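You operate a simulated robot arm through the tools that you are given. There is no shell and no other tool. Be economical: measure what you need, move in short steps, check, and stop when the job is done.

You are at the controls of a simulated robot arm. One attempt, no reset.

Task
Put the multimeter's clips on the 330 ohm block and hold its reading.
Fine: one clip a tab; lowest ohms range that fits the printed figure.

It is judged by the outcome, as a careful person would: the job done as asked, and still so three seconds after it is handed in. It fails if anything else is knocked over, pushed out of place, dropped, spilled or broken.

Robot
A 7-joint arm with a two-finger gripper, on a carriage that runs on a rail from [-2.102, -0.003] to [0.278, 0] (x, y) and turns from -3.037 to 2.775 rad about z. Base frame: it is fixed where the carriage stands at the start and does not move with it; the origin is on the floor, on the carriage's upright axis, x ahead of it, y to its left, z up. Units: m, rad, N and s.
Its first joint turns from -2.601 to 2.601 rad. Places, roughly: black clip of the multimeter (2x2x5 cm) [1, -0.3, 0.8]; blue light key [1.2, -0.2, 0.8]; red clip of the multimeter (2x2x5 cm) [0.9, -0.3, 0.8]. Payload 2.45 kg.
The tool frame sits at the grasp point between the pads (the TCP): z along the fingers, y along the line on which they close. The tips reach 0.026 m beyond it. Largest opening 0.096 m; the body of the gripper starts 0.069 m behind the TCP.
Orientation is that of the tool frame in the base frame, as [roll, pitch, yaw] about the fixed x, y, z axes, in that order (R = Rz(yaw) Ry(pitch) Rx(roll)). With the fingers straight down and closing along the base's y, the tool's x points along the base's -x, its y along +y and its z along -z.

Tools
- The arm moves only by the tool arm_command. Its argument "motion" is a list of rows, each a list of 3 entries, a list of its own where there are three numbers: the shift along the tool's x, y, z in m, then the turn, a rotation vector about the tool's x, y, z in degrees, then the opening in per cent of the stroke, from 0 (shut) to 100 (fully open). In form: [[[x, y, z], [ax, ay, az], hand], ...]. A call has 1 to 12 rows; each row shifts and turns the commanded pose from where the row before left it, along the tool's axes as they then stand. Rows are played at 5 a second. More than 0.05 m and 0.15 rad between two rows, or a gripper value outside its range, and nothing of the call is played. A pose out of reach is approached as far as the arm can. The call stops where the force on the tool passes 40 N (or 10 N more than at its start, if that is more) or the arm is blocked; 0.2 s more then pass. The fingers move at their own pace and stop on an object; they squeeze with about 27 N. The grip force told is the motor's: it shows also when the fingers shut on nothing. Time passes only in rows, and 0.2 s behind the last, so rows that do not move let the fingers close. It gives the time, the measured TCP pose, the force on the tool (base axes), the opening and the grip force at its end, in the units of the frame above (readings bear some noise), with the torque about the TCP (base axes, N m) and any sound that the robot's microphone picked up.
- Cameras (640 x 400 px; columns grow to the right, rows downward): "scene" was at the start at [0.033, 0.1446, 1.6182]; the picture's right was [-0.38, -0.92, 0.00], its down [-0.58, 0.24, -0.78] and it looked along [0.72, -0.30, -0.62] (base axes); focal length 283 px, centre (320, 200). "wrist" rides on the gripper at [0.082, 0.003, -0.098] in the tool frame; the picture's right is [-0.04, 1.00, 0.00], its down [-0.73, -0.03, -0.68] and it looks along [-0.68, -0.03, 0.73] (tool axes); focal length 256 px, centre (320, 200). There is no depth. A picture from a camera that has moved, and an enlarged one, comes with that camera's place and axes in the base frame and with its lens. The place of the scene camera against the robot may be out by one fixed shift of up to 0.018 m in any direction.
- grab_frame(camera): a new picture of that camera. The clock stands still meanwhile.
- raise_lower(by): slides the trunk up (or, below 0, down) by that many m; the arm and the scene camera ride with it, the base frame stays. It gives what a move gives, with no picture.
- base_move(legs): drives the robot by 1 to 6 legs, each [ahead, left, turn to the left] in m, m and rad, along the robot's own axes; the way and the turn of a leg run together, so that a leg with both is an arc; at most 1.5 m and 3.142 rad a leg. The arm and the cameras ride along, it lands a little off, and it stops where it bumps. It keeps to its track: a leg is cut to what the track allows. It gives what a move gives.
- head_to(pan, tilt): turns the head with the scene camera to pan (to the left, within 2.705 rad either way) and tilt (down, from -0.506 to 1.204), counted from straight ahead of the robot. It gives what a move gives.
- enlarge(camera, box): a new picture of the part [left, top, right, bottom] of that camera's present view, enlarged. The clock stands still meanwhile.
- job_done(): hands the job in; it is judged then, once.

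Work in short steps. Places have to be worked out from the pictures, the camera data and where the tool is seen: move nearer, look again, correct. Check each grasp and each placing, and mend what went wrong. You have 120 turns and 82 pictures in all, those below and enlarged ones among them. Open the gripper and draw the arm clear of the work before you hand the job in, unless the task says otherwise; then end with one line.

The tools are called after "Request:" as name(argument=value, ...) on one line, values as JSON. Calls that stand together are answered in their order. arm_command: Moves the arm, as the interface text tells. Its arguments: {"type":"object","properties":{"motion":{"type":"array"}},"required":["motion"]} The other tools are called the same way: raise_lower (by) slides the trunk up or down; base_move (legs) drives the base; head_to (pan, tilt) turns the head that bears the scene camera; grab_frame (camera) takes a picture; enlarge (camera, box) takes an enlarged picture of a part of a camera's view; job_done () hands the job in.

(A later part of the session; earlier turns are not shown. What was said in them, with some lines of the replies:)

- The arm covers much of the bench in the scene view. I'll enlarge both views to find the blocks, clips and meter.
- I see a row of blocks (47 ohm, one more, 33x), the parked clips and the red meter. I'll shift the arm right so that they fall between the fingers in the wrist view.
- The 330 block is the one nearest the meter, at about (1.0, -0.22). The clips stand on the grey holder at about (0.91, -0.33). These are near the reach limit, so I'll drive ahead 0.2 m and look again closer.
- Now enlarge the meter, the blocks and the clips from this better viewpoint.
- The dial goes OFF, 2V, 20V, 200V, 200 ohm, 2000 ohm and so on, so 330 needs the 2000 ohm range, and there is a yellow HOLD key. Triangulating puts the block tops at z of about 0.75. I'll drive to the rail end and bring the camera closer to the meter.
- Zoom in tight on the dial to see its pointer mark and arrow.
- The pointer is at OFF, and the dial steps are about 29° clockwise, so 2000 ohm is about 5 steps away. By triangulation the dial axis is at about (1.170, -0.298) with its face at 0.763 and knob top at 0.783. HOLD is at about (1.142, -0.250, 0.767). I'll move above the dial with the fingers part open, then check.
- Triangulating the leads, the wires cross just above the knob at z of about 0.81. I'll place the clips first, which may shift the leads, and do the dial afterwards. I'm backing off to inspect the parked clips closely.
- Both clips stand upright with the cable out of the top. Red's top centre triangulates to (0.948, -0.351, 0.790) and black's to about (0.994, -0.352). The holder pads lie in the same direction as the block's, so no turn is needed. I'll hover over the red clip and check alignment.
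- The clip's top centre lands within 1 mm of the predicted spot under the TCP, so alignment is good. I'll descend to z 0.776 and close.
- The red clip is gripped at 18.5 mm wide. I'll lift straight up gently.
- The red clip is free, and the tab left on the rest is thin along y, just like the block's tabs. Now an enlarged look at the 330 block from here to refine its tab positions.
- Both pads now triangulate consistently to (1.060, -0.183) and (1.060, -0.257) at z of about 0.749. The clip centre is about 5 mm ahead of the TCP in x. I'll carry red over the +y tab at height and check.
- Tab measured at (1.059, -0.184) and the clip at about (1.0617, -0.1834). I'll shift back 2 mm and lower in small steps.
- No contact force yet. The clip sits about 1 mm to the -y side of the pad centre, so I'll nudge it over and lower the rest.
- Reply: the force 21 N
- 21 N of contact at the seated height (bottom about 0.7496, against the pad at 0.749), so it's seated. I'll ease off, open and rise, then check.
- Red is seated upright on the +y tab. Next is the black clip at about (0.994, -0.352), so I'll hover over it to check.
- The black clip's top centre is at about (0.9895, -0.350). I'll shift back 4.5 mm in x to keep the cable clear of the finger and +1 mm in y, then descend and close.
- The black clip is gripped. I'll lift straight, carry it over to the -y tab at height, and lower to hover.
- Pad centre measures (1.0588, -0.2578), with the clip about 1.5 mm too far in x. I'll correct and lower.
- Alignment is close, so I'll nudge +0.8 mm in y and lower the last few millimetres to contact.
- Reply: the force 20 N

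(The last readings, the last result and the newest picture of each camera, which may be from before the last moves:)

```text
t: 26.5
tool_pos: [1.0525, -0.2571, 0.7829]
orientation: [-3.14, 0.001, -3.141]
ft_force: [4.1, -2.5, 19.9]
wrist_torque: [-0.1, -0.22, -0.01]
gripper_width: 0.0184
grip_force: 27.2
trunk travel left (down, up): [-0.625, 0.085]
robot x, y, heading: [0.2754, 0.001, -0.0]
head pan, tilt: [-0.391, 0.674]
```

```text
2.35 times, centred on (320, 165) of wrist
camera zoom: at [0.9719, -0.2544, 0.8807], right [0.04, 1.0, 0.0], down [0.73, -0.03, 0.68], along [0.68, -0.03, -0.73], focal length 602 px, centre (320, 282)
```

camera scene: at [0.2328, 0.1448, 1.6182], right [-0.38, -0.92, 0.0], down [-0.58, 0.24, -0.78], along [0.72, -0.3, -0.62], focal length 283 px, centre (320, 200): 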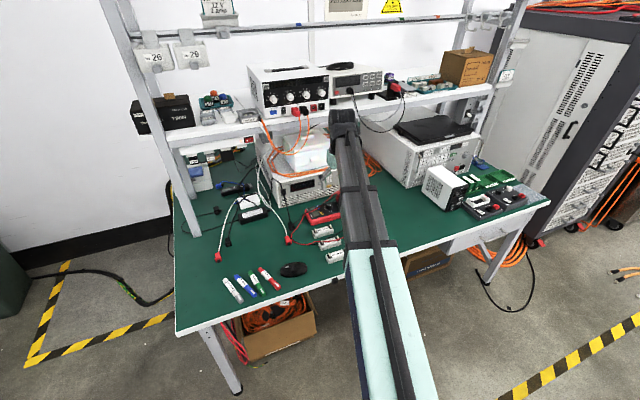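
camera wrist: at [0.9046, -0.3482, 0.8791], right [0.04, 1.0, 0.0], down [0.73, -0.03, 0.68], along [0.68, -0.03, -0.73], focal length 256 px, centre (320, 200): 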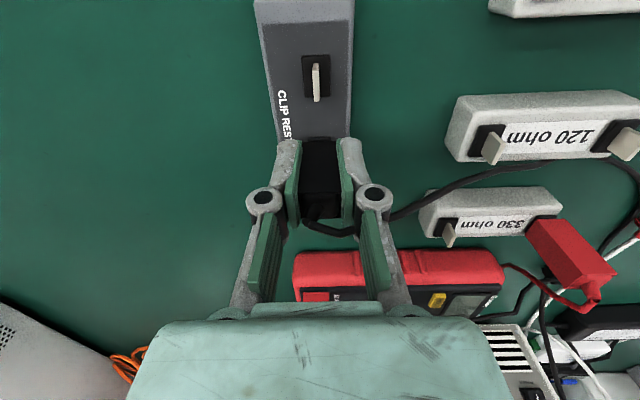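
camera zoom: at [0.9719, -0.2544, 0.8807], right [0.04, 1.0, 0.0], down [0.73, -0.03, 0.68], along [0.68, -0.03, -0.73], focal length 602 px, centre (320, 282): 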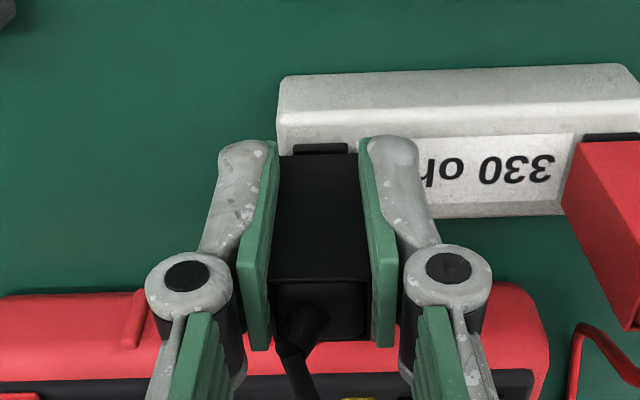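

Seated, with 20 N of contact at the expected height. Releasing and rising, then checking everything.

Request:
arm_command(motion=[[[0, 0, -0.002], [0, 0, 0], 10], [[0, 0, 0], [0, 0, 0], 25], [[0, 0, 0], [0, 0, 0], 45], [[0, 0, -0.02], [0, 0, 0], 45], [[0, 0, -0.04], [0, 0, 0], 45], [[0.03, 0, -0.04], [0, 0, 0], 45], [[0.04, 0, -0.02], [0, 0, 0], 45], [[0, 0, 0], [0, 0, 0], 45]])

Request:
grab_frame(camera="wrist")

Request:
enlarge(camera="wrist", box=[240, 100, 440, 220])

```text
t: 28.3
tool_pos: [0.9836, -0.2577, 0.9039]
orientation: [3.141, 0.0, 3.142]
ft_force: [0.6, 0.3, 0.6]
wrist_torque: [0.03, -0.01, 0.03]
gripper_width: 0.0432
grip_force: 0.0
trunk travel left (down, up): [-0.625, 0.085]
robot x, y, heading: [0.2755, 0.001, 0.001]
head pan, tilt: [-0.391, 0.674]
```

```text
40 pictures are left
camera wrist: at [0.9027, -0.2539, 1.002], right [0.04, 1.0, 0.0], down [0.73, -0.03, 0.68], along [0.68, -0.03, -0.73], focal length 256 px, centre (320, 200)
```

wrist: 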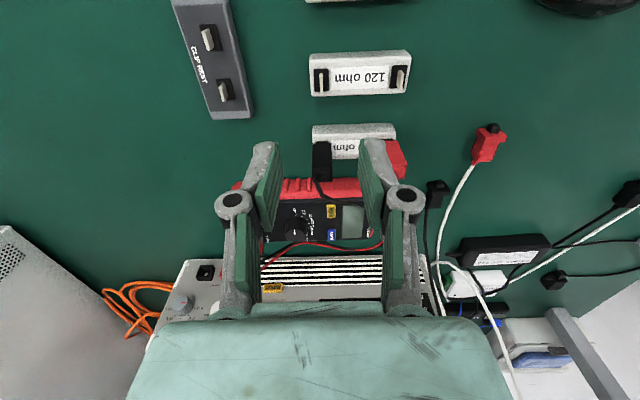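

```text
3.20 times, centred on (340, 160) of wrist
camera zoom: at [0.9027, -0.2539, 1.002], right [0.04, 1.0, 0.0], down [0.73, -0.03, 0.68], along [0.68, -0.03, -0.73], focal length 819 px, centre (256, 328)
```

zoom: 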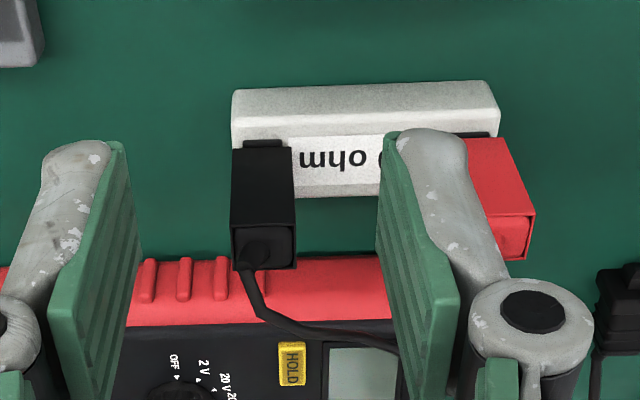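

Both clips stand on their tabs. Now I'll view the meter and the new lead layout around the dial and HOLD.

Request:
arm_command(motion=[[[-0.03, -0.01, -0.03], [0, 0, 0], 100], [[-0.045, -0.02, 0], [0, 0, 0], 100], [[0, 0, 0], [0, 0, 0], 100], [[0, 0, 0], [0, 0, 0], 100]])

Request:
enlarge(camera="wrist", box=[220, 80, 420, 220])

Request:
enlarge(camera="scene", box=[240, 160, 380, 260])

```text
t: 29.3
tool_pos: [1.0606, -0.2863, 0.9328]
orientation: [-3.141, -0.001, -3.141]
ft_force: [1.4, 0.8, 0.3]
wrist_torque: [0.04, -0.01, 0.01]
gripper_width: 0.096
grip_force: 0.0
trunk travel left (down, up): [-0.625, 0.085]
robot x, y, heading: [0.2761, -0.0015, -0.003]
head pan, tilt: [-0.391, 0.674]
```

```text
2.86 times, centred on (320, 150) of wrist
camera zoom: at [0.9785, -0.2846, 1.0311], right [0.04, 1.0, 0.0], down [0.73, -0.03, 0.68], along [0.68, -0.03, -0.73], focal length 731 px, centre (320, 343)
```

zoom: 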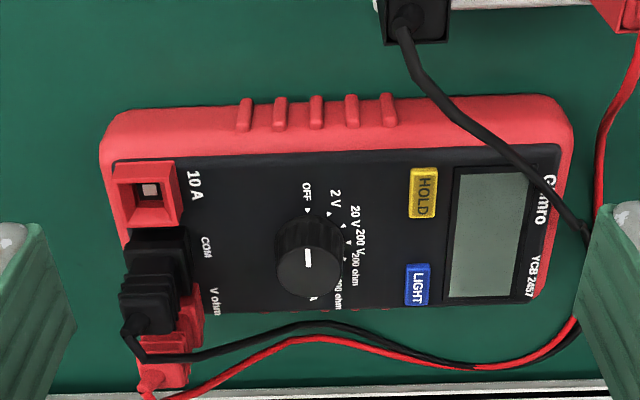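

```text
4.00 times, centred on (310, 210) of scene
camera zoom: at [0.3087, 0.1451, 1.6182], right [-0.38, -0.92, 0.0], down [-0.58, 0.24, -0.78], along [0.72, -0.3, -0.62], focal length 1133 px, centre (360, 160)
```

zoom: 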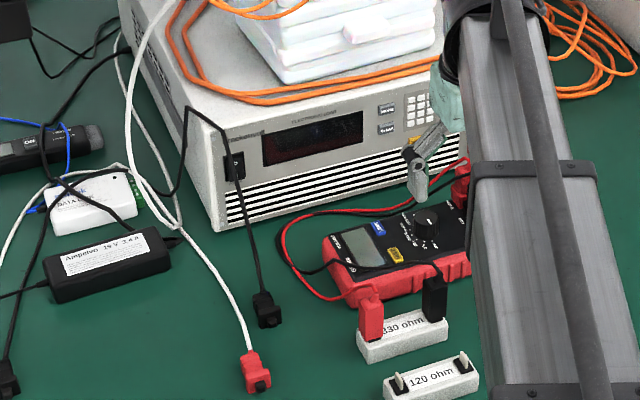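

The leads now lie clear of the dial and HOLD. Refined dial axis is about (1.166, -0.2975). The arrows are about 30° apart, so 2000 ohm is about 150° clockwise from OFF. I'll go above the dial and pre-rotate -75°.

Request:
arm_command(motion=[[[-0.0352, -0.0037, 0.0277], [0, 0, 0], 50], [[-0.0352, -0.0037, 0.0277], [0, 0, 0], 50], [[-0.0352, -0.0037, 0.0277], [0, 0, 0], 50], [[0, 0, 0], [0, 0, -8.3], 50], [[0, 0, 0], [0, 0, -8.3], 50], [[0, 0, 0], [0, 0, -8.3], 50], [[0, 0, 0], [0, 0, -8.3], 50], [[0, 0, 0], [0, 0, -8.3], 50], [[0, 0, 0], [0, 0, -8.3], 50], [[0, 0, 0], [0, 0, -8.3], 50], [[0, 0, 0], [0, 0, -8.3], 50], [[0, 0, 0], [0, 0, -8.3], 50]])

Request:
grab_frame(camera="wrist")

Request:
enlarge(camera="wrist", box=[220, 60, 420, 190])

```text
t: 31.9
tool_pos: [1.1645, -0.2974, 0.8502]
orientation: [3.141, 0.001, -1.834]
ft_force: [0.5, 0.2, 0.9]
wrist_torque: [0.0, -0.03, 0.01]
gripper_width: 0.048
grip_force: 0.0
trunk travel left (down, up): [-0.625, 0.085]
robot x, y, heading: [0.2713, 0.0011, 0.003]
head pan, tilt: [-0.391, 0.674]
```

```text
36 pictures are left
camera wrist: at [1.1405, -0.3764, 0.9483], right [-0.95, 0.3, 0.0], down [0.22, 0.7, 0.68], along [0.2, 0.65, -0.73], focal length 256 px, centre (320, 200)
```

wrist: 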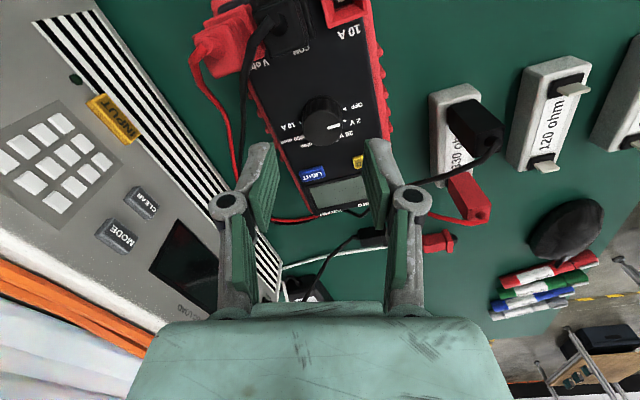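

```text
3.08 times, centred on (320, 125) of wrist
camera zoom: at [1.1405, -0.3764, 0.9483], right [-0.95, 0.3, 0.0], down [0.22, 0.7, 0.68], along [0.2, 0.65, -0.73], focal length 788 px, centre (320, 431)
```

zoom: 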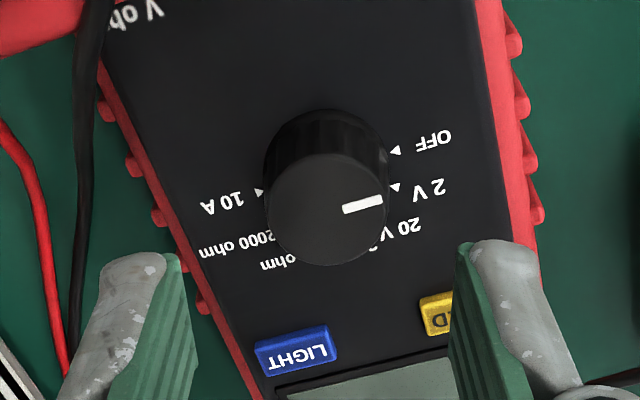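

This view confirms OFF is opposite 10 A, so 2000 ohm is at 150°. The knob is within about 1.5 mm of the tool axis. I'll correct, descend to TCP z of about 0.797, and close on the knob.

Request:
arm_command(motion=[[[-0.0013, 0.0013, 0.0], [0, 0, 0], 50], [[0, 0, 0.02], [0, 0, 0], 50], [[0, 0, 0.02], [0, 0, 0], 50], [[0, 0, 0.013], [0, 0, 0], 50], [[0, 0, 0], [0, 0, 0], 50], [[0, 0, 0], [0, 0, 0], 30], [[0, 0, 0], [0, 0, 0], 15], [[0, 0, 0], [0, 0, 0], 15]])

Request:
enlarge(camera="wrist", box=[220, 80, 420, 230])

```text
t: 33.7
tool_pos: [1.1638, -0.2959, 0.7964]
orientation: [3.141, 0.0, -1.838]
ft_force: [0.0, 0.3, -0.3]
wrist_torque: [0.05, -0.05, 0.01]
gripper_width: 0.0279
grip_force: 27.2
trunk travel left (down, up): [-0.625, 0.085]
robot x, y, heading: [0.2786, -0.0041, 0.0]
head pan, tilt: [-0.391, 0.674]
```

```text
2.67 times, centred on (320, 155) of wrist
camera zoom: at [1.1391, -0.3752, 0.8949], right [-0.95, 0.3, 0.0], down [0.22, 0.7, 0.68], along [0.21, 0.65, -0.73], focal length 683 px, centre (320, 320)
```

zoom: 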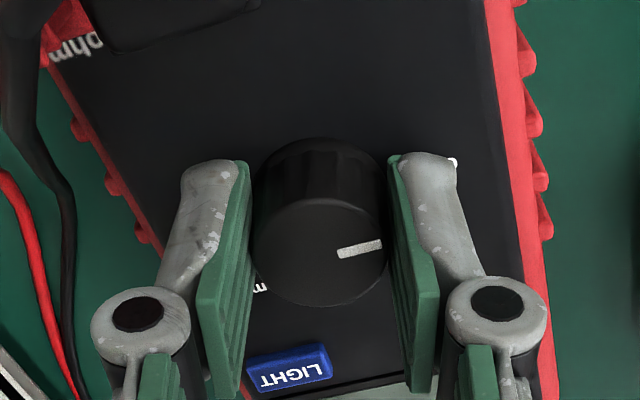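

The knob is gripped at 28 mm with no side load. Turning 75° clockwise, then I'll check.

Request:
arm_command(motion=[[[0, 0, 0], [0, 0, 7.5], 15], [[0, 0, 0], [0, 0, 7.5], 15], [[0, 0, 0], [0, 0, 7.5], 15], [[0, 0, 0], [0, 0, 7.5], 15], [[0, 0, 0], [0, 0, 7.5], 15], [[0, 0, 0], [0, 0, 7.5], 15], [[0, 0, 0], [0, 0, 7.5], 15], [[0, 0, 0], [0, 0, 7.5], 15], [[0, 0, 0], [0, 0, 7.5], 15], [[0, 0, 0], [0, 0, 7.5], 15], [[0, 0, 0], [0, 0, 0], 15]])

Request:
grab_frame(camera="wrist")

```text
t: 36.1
tool_pos: [1.1633, -0.2968, 0.796]
orientation: [3.141, 0.001, 3.134]
ft_force: [-0.3, 1.1, -0.2]
wrist_torque: [0.08, -0.03, 0.01]
gripper_width: 0.0277
grip_force: 26.9
trunk travel left (down, up): [-0.625, 0.085]
robot x, y, heading: [0.2786, 0.0035, 0.004]
head pan, tilt: [-0.391, 0.674]
```

```text
33 pictures are left
camera wrist: at [1.0829, -0.2928, 0.8949], right [0.05, 1.0, 0.0], down [0.73, -0.03, 0.68], along [0.68, -0.03, -0.73], focal length 256 px, centre (320, 200)
```

wrist: 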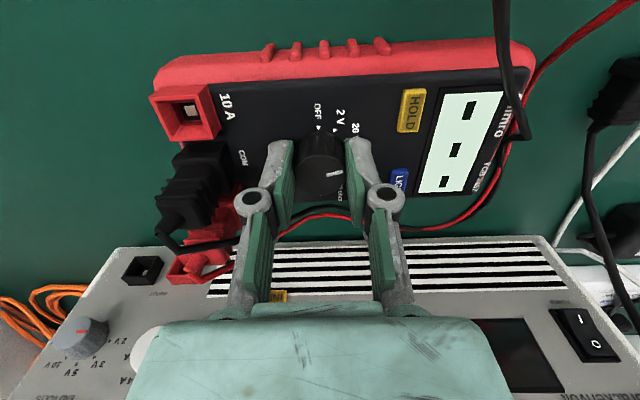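

The dial turns and the display has come on; the meter hasn't moved. Turning a further 75°.

Request:
arm_command(motion=[[[0, 0, 0], [0, 0, 7.5], 15], [[0, 0, 0], [0, 0, 7.5], 15], [[0, 0, 0], [0, 0, 7.5], 15], [[0, 0, 0], [0, 0, 7.5], 15], [[0, 0, 0], [0, 0, 7.5], 15], [[0, 0, 0], [0, 0, 7.5], 15], [[0, 0, 0], [0, 0, 7.5], 15], [[0, 0, 0], [0, 0, 7.5], 15], [[0, 0, 0], [0, 0, 7.5], 15], [[0, 0, 0], [0, 0, 7.5], 15], [[0, 0, 0], [0, 0, 0], 15]])

Request:
grab_frame(camera="wrist")

Request:
enlarge(camera="wrist", box=[220, 40, 420, 200])

```text
t: 38.5
tool_pos: [1.1639, -0.2968, 0.7963]
orientation: [-3.141, 0.0, 1.825]
ft_force: [0.7, 0.3, 0.1]
wrist_torque: [0.25, 0.1, -0.03]
gripper_width: 0.0277
grip_force: 26.9
trunk travel left (down, up): [-0.625, 0.085]
robot x, y, heading: [0.2779, 0.002, 0.0]
head pan, tilt: [-0.391, 0.674]
```

```text
32 pictures are left
camera wrist: at [1.1466, -0.2174, 0.8949], right [0.98, 0.21, 0.0], down [0.16, -0.72, 0.68], along [0.14, -0.66, -0.73], focal length 256 px, centre (320, 200)
```

wrist: 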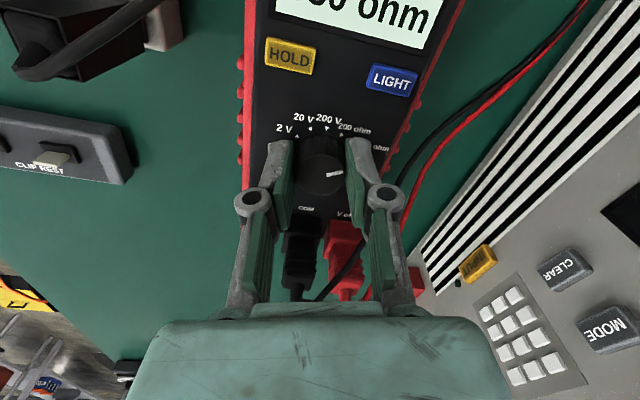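

```text
2.50 times, centred on (320, 120) of wrist
camera zoom: at [1.1466, -0.2174, 0.8949], right [0.98, 0.21, 0.0], down [0.16, -0.72, 0.68], along [0.14, -0.66, -0.73], focal length 640 px, centre (320, 400)
```

zoom: 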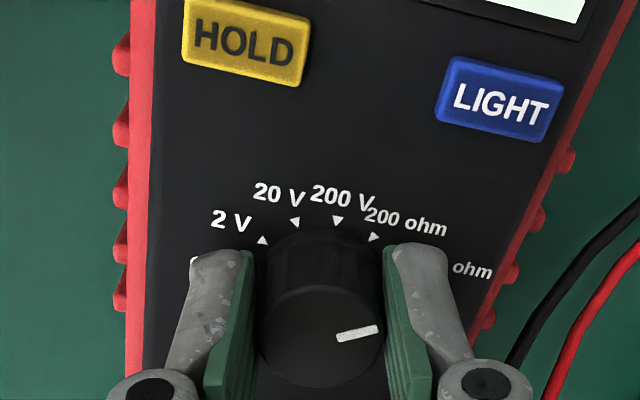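

The display shows "…30 ohm". I'll open, rise, and check the pointer and full display.

Request:
arm_command(motion=[[[0, 0, 0], [0, 0, 0], 35], [[0, 0, 0], [0, 0, 0], 50], [[0, 0, -0.03], [0, 0, 0], 50], [[0, 0, -0.04], [0, 0, 0], 50], [[0, 0, -0.04], [0, 0, 0], 50], [[0, 0, 0], [0, 0, 0], 50]])

Request:
enlarge(camera="wrist", box=[220, 20, 430, 160])

```text
t: 39.9
tool_pos: [1.1631, -0.2965, 0.9071]
orientation: [3.14, 0.001, 1.828]
ft_force: [0.2, 0.4, -0.3]
wrist_torque: [0.01, 0.0, 0.0]
gripper_width: 0.0481
grip_force: 0.2
trunk travel left (down, up): [-0.625, 0.085]
robot x, y, heading: [0.2742, 0.0004, 0.0]
head pan, tilt: [-0.391, 0.674]
```

```text
2.86 times, centred on (325, 90) of wrist
camera zoom: at [1.1459, -0.2171, 1.0057], right [0.98, 0.21, 0.0], down [0.16, -0.72, 0.68], along [0.15, -0.66, -0.73], focal length 731 px, centre (306, 514)
```

zoom: 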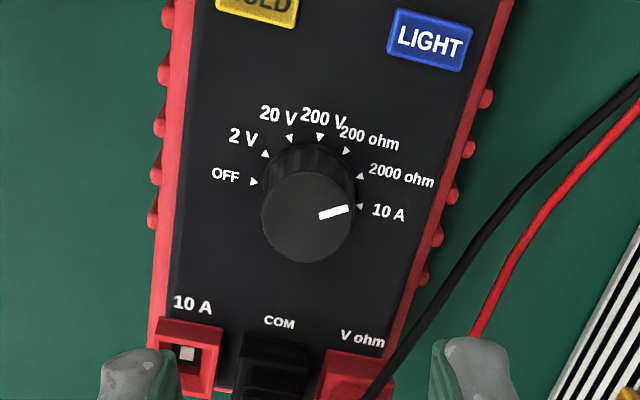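

The pointer is on 2000 ohm, which fits the printed 330. Now HOLD: shut the fingers, move about (0.050, -0.011) in tool axes to stand over the key, and verify.

Request:
arm_command(motion=[[[0.025, -0.0056, 0], [0, 0, 0], 0], [[0.025, -0.0056, 0], [0, 0, 0], 0], [[0, 0, 0.03], [0, 0, 0], 0], [[0, 0, 0.02], [0, 0, 0], 0], [[0, 0, 0], [0, 0, 0], 0]])

Request:
grab_frame(camera="wrist")

Request:
enlarge(camera="wrist", box=[220, 30, 430, 170])

```text
t: 41.1
tool_pos: [1.1401, -0.2511, 0.8569]
orientation: [3.141, 0.0, 1.828]
ft_force: [0.1, 0.0, 0.5]
wrist_torque: [0.0, -0.01, -0.01]
gripper_width: 0.0
grip_force: 27.3
trunk travel left (down, up): [-0.625, 0.085]
robot x, y, heading: [0.2737, 0.0027, 0.0]
head pan, tilt: [-0.391, 0.674]
```

```text
29 pictures are left
camera wrist: at [1.123, -0.1721, 0.9559], right [0.98, 0.21, 0.0], down [0.16, -0.72, 0.68], along [0.15, -0.66, -0.73], focal length 256 px, centre (320, 200)
```

wrist: 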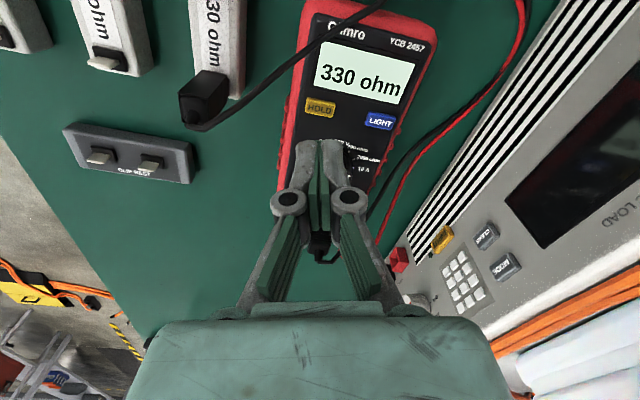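

```text
2.86 times, centred on (325, 100) of wrist
camera zoom: at [1.123, -0.1721, 0.9559], right [0.98, 0.21, 0.0], down [0.16, -0.72, 0.68], along [0.15, -0.66, -0.73], focal length 731 px, centre (306, 486)
```

zoom: 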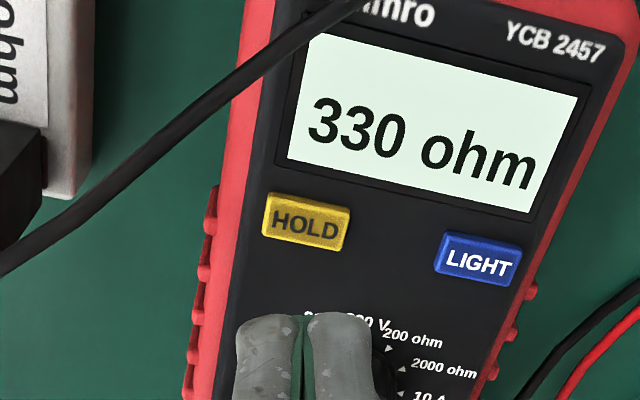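

The display reads 330 ohm, and HOLD's centre is about 2 mm ahead of the tips. I'll correct and descend to just above the key.

Request:
arm_command(motion=[[[0.0017, 0, 0.02], [0, 0, 0], 0], [[0, 0, 0.02], [0, 0, 0], 0], [[0, 0, 0.015], [0, 0, 0], 0], [[0, 0, 0], [0, 0, 0], 0]])

Request:
enlarge(camera="wrist", box=[220, 50, 430, 190])

```text
t: 42.1
tool_pos: [1.139, -0.2479, 0.8026]
orientation: [-3.141, -0.001, 1.827]
ft_force: [-0.2, 0.1, 0.6]
wrist_torque: [0.0, 0.0, -0.01]
gripper_width: 0.0001
grip_force: 26.5
trunk travel left (down, up): [-0.625, 0.085]
robot x, y, heading: [0.2763, -0.0003, -0.001]
head pan, tilt: [-0.391, 0.674]
```

```text
2.86 times, centred on (325, 120) of wrist
camera zoom: at [1.1225, -0.1699, 0.9004], right [0.98, 0.21, 0.0], down [0.16, -0.72, 0.68], along [0.15, -0.66, -0.73], focal length 731 px, centre (306, 429)
```

zoom: 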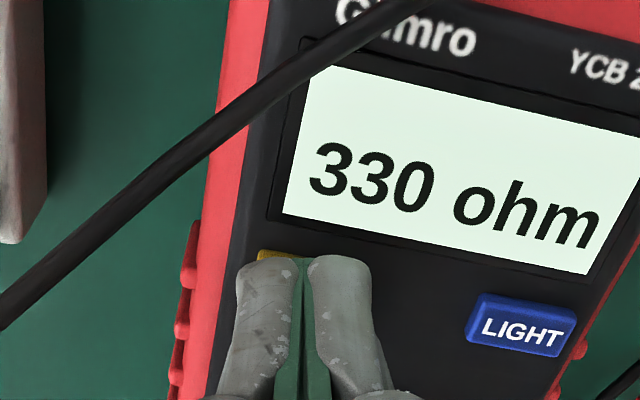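

The tips are over the HOLD key. Pressing in small steps.

Request:
arm_command(motion=[[[0, 0, 0.004], [0, 0, 0], 0], [[0, 0, 0.003], [0, 0, 0], 0], [[0, 0, 0.002], [0, 0, 0], 0], [[0, 0, 0.001], [0, 0, 0], 0]])

Request:
enlarge(camera="wrist", box=[220, 50, 430, 190])

```text
t: 43.1
tool_pos: [1.1393, -0.2488, 0.7929]
orientation: [-3.14, 0.0, 1.826]
ft_force: [1.0, 0.2, 2.5]
wrist_torque: [-0.02, -0.03, 0.01]
gripper_width: 0.006
grip_force: 26.7
trunk travel left (down, up): [-0.625, 0.085]
robot x, y, heading: [0.2754, -0.0038, -0.0]
head pan, tilt: [-0.391, 0.674]
heard: click
```

```text
2.86 times, centred on (325, 120) of wrist
camera zoom: at [1.1224, -0.1701, 0.8907], right [0.98, 0.21, 0.0], down [0.16, -0.72, 0.68], along [0.15, -0.66, -0.73], focal length 731 px, centre (306, 429)
```

zoom: 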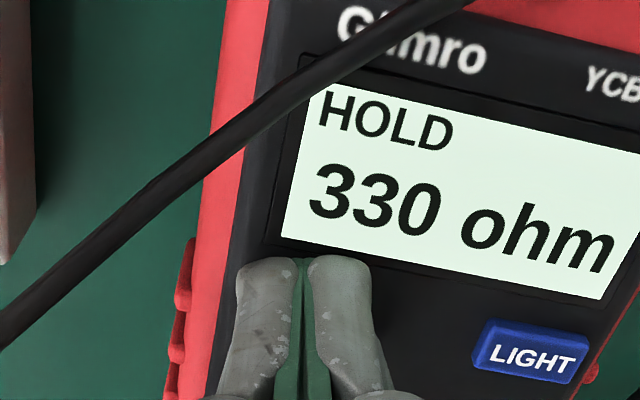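

A click, and the display shows HOLD 330 ohm. I'll rise straight up and draw clear toward the robot.

Request:
arm_command(motion=[[[0, 0, -0.005], [0, 0, 0], 0], [[0, 0, -0.015], [0, 0, 0], 0], [[0, 0, -0.03], [0, 0, 0], 0], [[0, 0, -0.045], [0, 0, 0], 0], [[0, 0, -0.045], [0, 0, 0], 0], [[0, 0, 0], [0, 0, 0], 50]])

Request:
grab_frame(camera="wrist")

```text
t: 44.5
tool_pos: [1.1401, -0.2486, 0.9331]
orientation: [-3.141, 0.002, 1.827]
ft_force: [-0.4, 0.5, 0.4]
wrist_torque: [-0.01, 0.01, -0.05]
gripper_width: 0.0477
grip_force: 0.0
trunk travel left (down, up): [-0.625, 0.085]
robot x, y, heading: [0.2782, -0.0004, 0.0]
head pan, tilt: [-0.391, 0.674]
```

```text
25 pictures are left
camera wrist: at [1.1223, -0.1703, 1.0315], right [0.98, 0.21, 0.0], down [0.16, -0.72, 0.68], along [0.15, -0.66, -0.73], focal length 256 px, centre (320, 200)
```

wrist: 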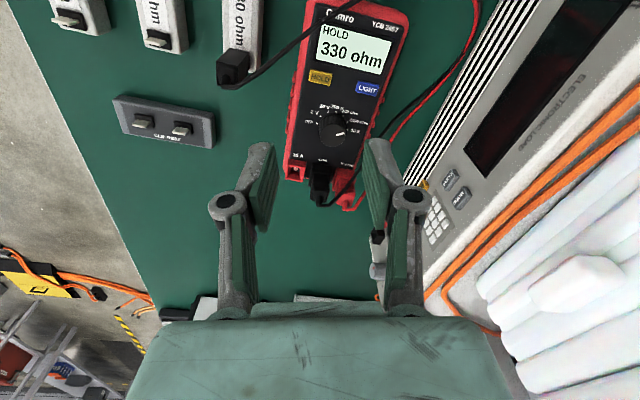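

HOLD stays latched. I'll rotate the hand back and withdraw toward the robot, then take a final look.

Request:
arm_command(motion=[[[0, -0.02, -0.04], [0, 0, 0], 50], [[0, 0, -0.02], [0, 0, -8.3], 50], [[0, 0, 0], [0, 0, -8.3], 50], [[0, 0, 0], [0, 0, -8.3], 50], [[0, 0, 0], [0, 0, -8.3], 50], [[0, 0, 0], [0, 0, -8.3], 50], [[0, 0, 0], [0, 0, -8.3], 50], [[0, 0, 0], [0, 0, -8.3], 50], [[0, 0, 0], [0, 0, -8.3], 50], [[0, 0, 0], [0, 0, -8.3], 50], [[0.045, 0, 0], [0, 0, 0], 50], [[0.045, 0, 0], [0, 0, 0], 50]])

Request:
arm_command(motion=[[[0.045, 0, 0], [0, 0, 0], 100], [[0.045, 0, 0], [0, 0, 0], 100], [[0.045, 0, 0], [0, 0, 0], 100], [[0, 0, 0], [0, 0, 0], 100]])

Request:
enlarge(camera="wrist", box=[200, 100, 440, 270])

Request:
grab_frame(camera="scene")

```text
t: 47.1
tool_pos: [1.0296, -0.2525, 0.9917]
orientation: [3.141, 0.0, 3.131]
ft_force: [-0.1, -0.5, 0.6]
wrist_torque: [-0.02, 0.01, -0.03]
gripper_width: 0.0484
grip_force: 0.0
trunk travel left (down, up): [-0.625, 0.085]
robot x, y, heading: [0.2759, 0.0023, 0.002]
head pan, tilt: [-0.391, 0.674]
```

```text
t: 48.1
tool_pos: [0.8937, -0.253, 0.9924]
orientation: [3.14, 0.0, 3.13]
ft_force: [-0.6, 0.0, 0.4]
wrist_torque: [0.02, 0.01, 0.01]
gripper_width: 0.0959
grip_force: 0.0
trunk travel left (down, up): [-0.625, 0.085]
robot x, y, heading: [0.273, -0.0001, 0.001]
head pan, tilt: [-0.391, 0.674]
```

```text
2.35 times, centred on (320, 185) of wrist
camera zoom: at [0.8125, -0.2484, 1.091], right [0.05, 1.0, 0.0], down [0.73, -0.04, 0.68], along [0.68, -0.03, -0.73], focal length 602 px, centre (320, 235)
```

zoom: 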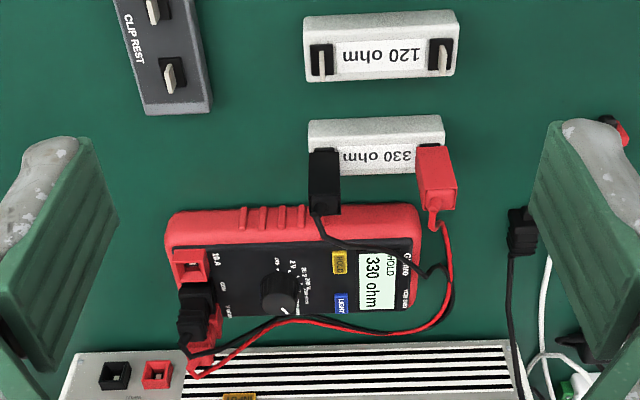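

```text
23 pictures are left
camera scene: at [0.3087, 0.1449, 1.6182], right [-0.38, -0.92, 0.0], down [-0.58, 0.24, -0.78], along [0.72, -0.3, -0.62], focal length 283 px, centre (320, 200)
```

scene: 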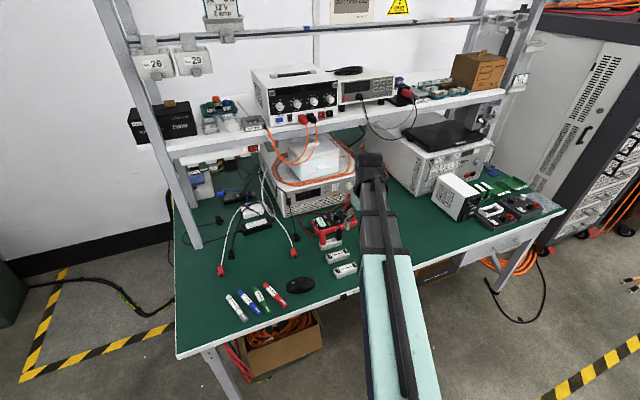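

Both clips are on their tabs, the dial is at 2000 ohm, and the display holds 330 ohm. Nothing else has been disturbed, so I'm handing in.

Request:
job_done()

```text
The job is handed in.
```

The multimeter's clips are on the 330 ohm block, one on each tab, with the dial at 2000 ohm and the display showing HOLD 330 ohm.
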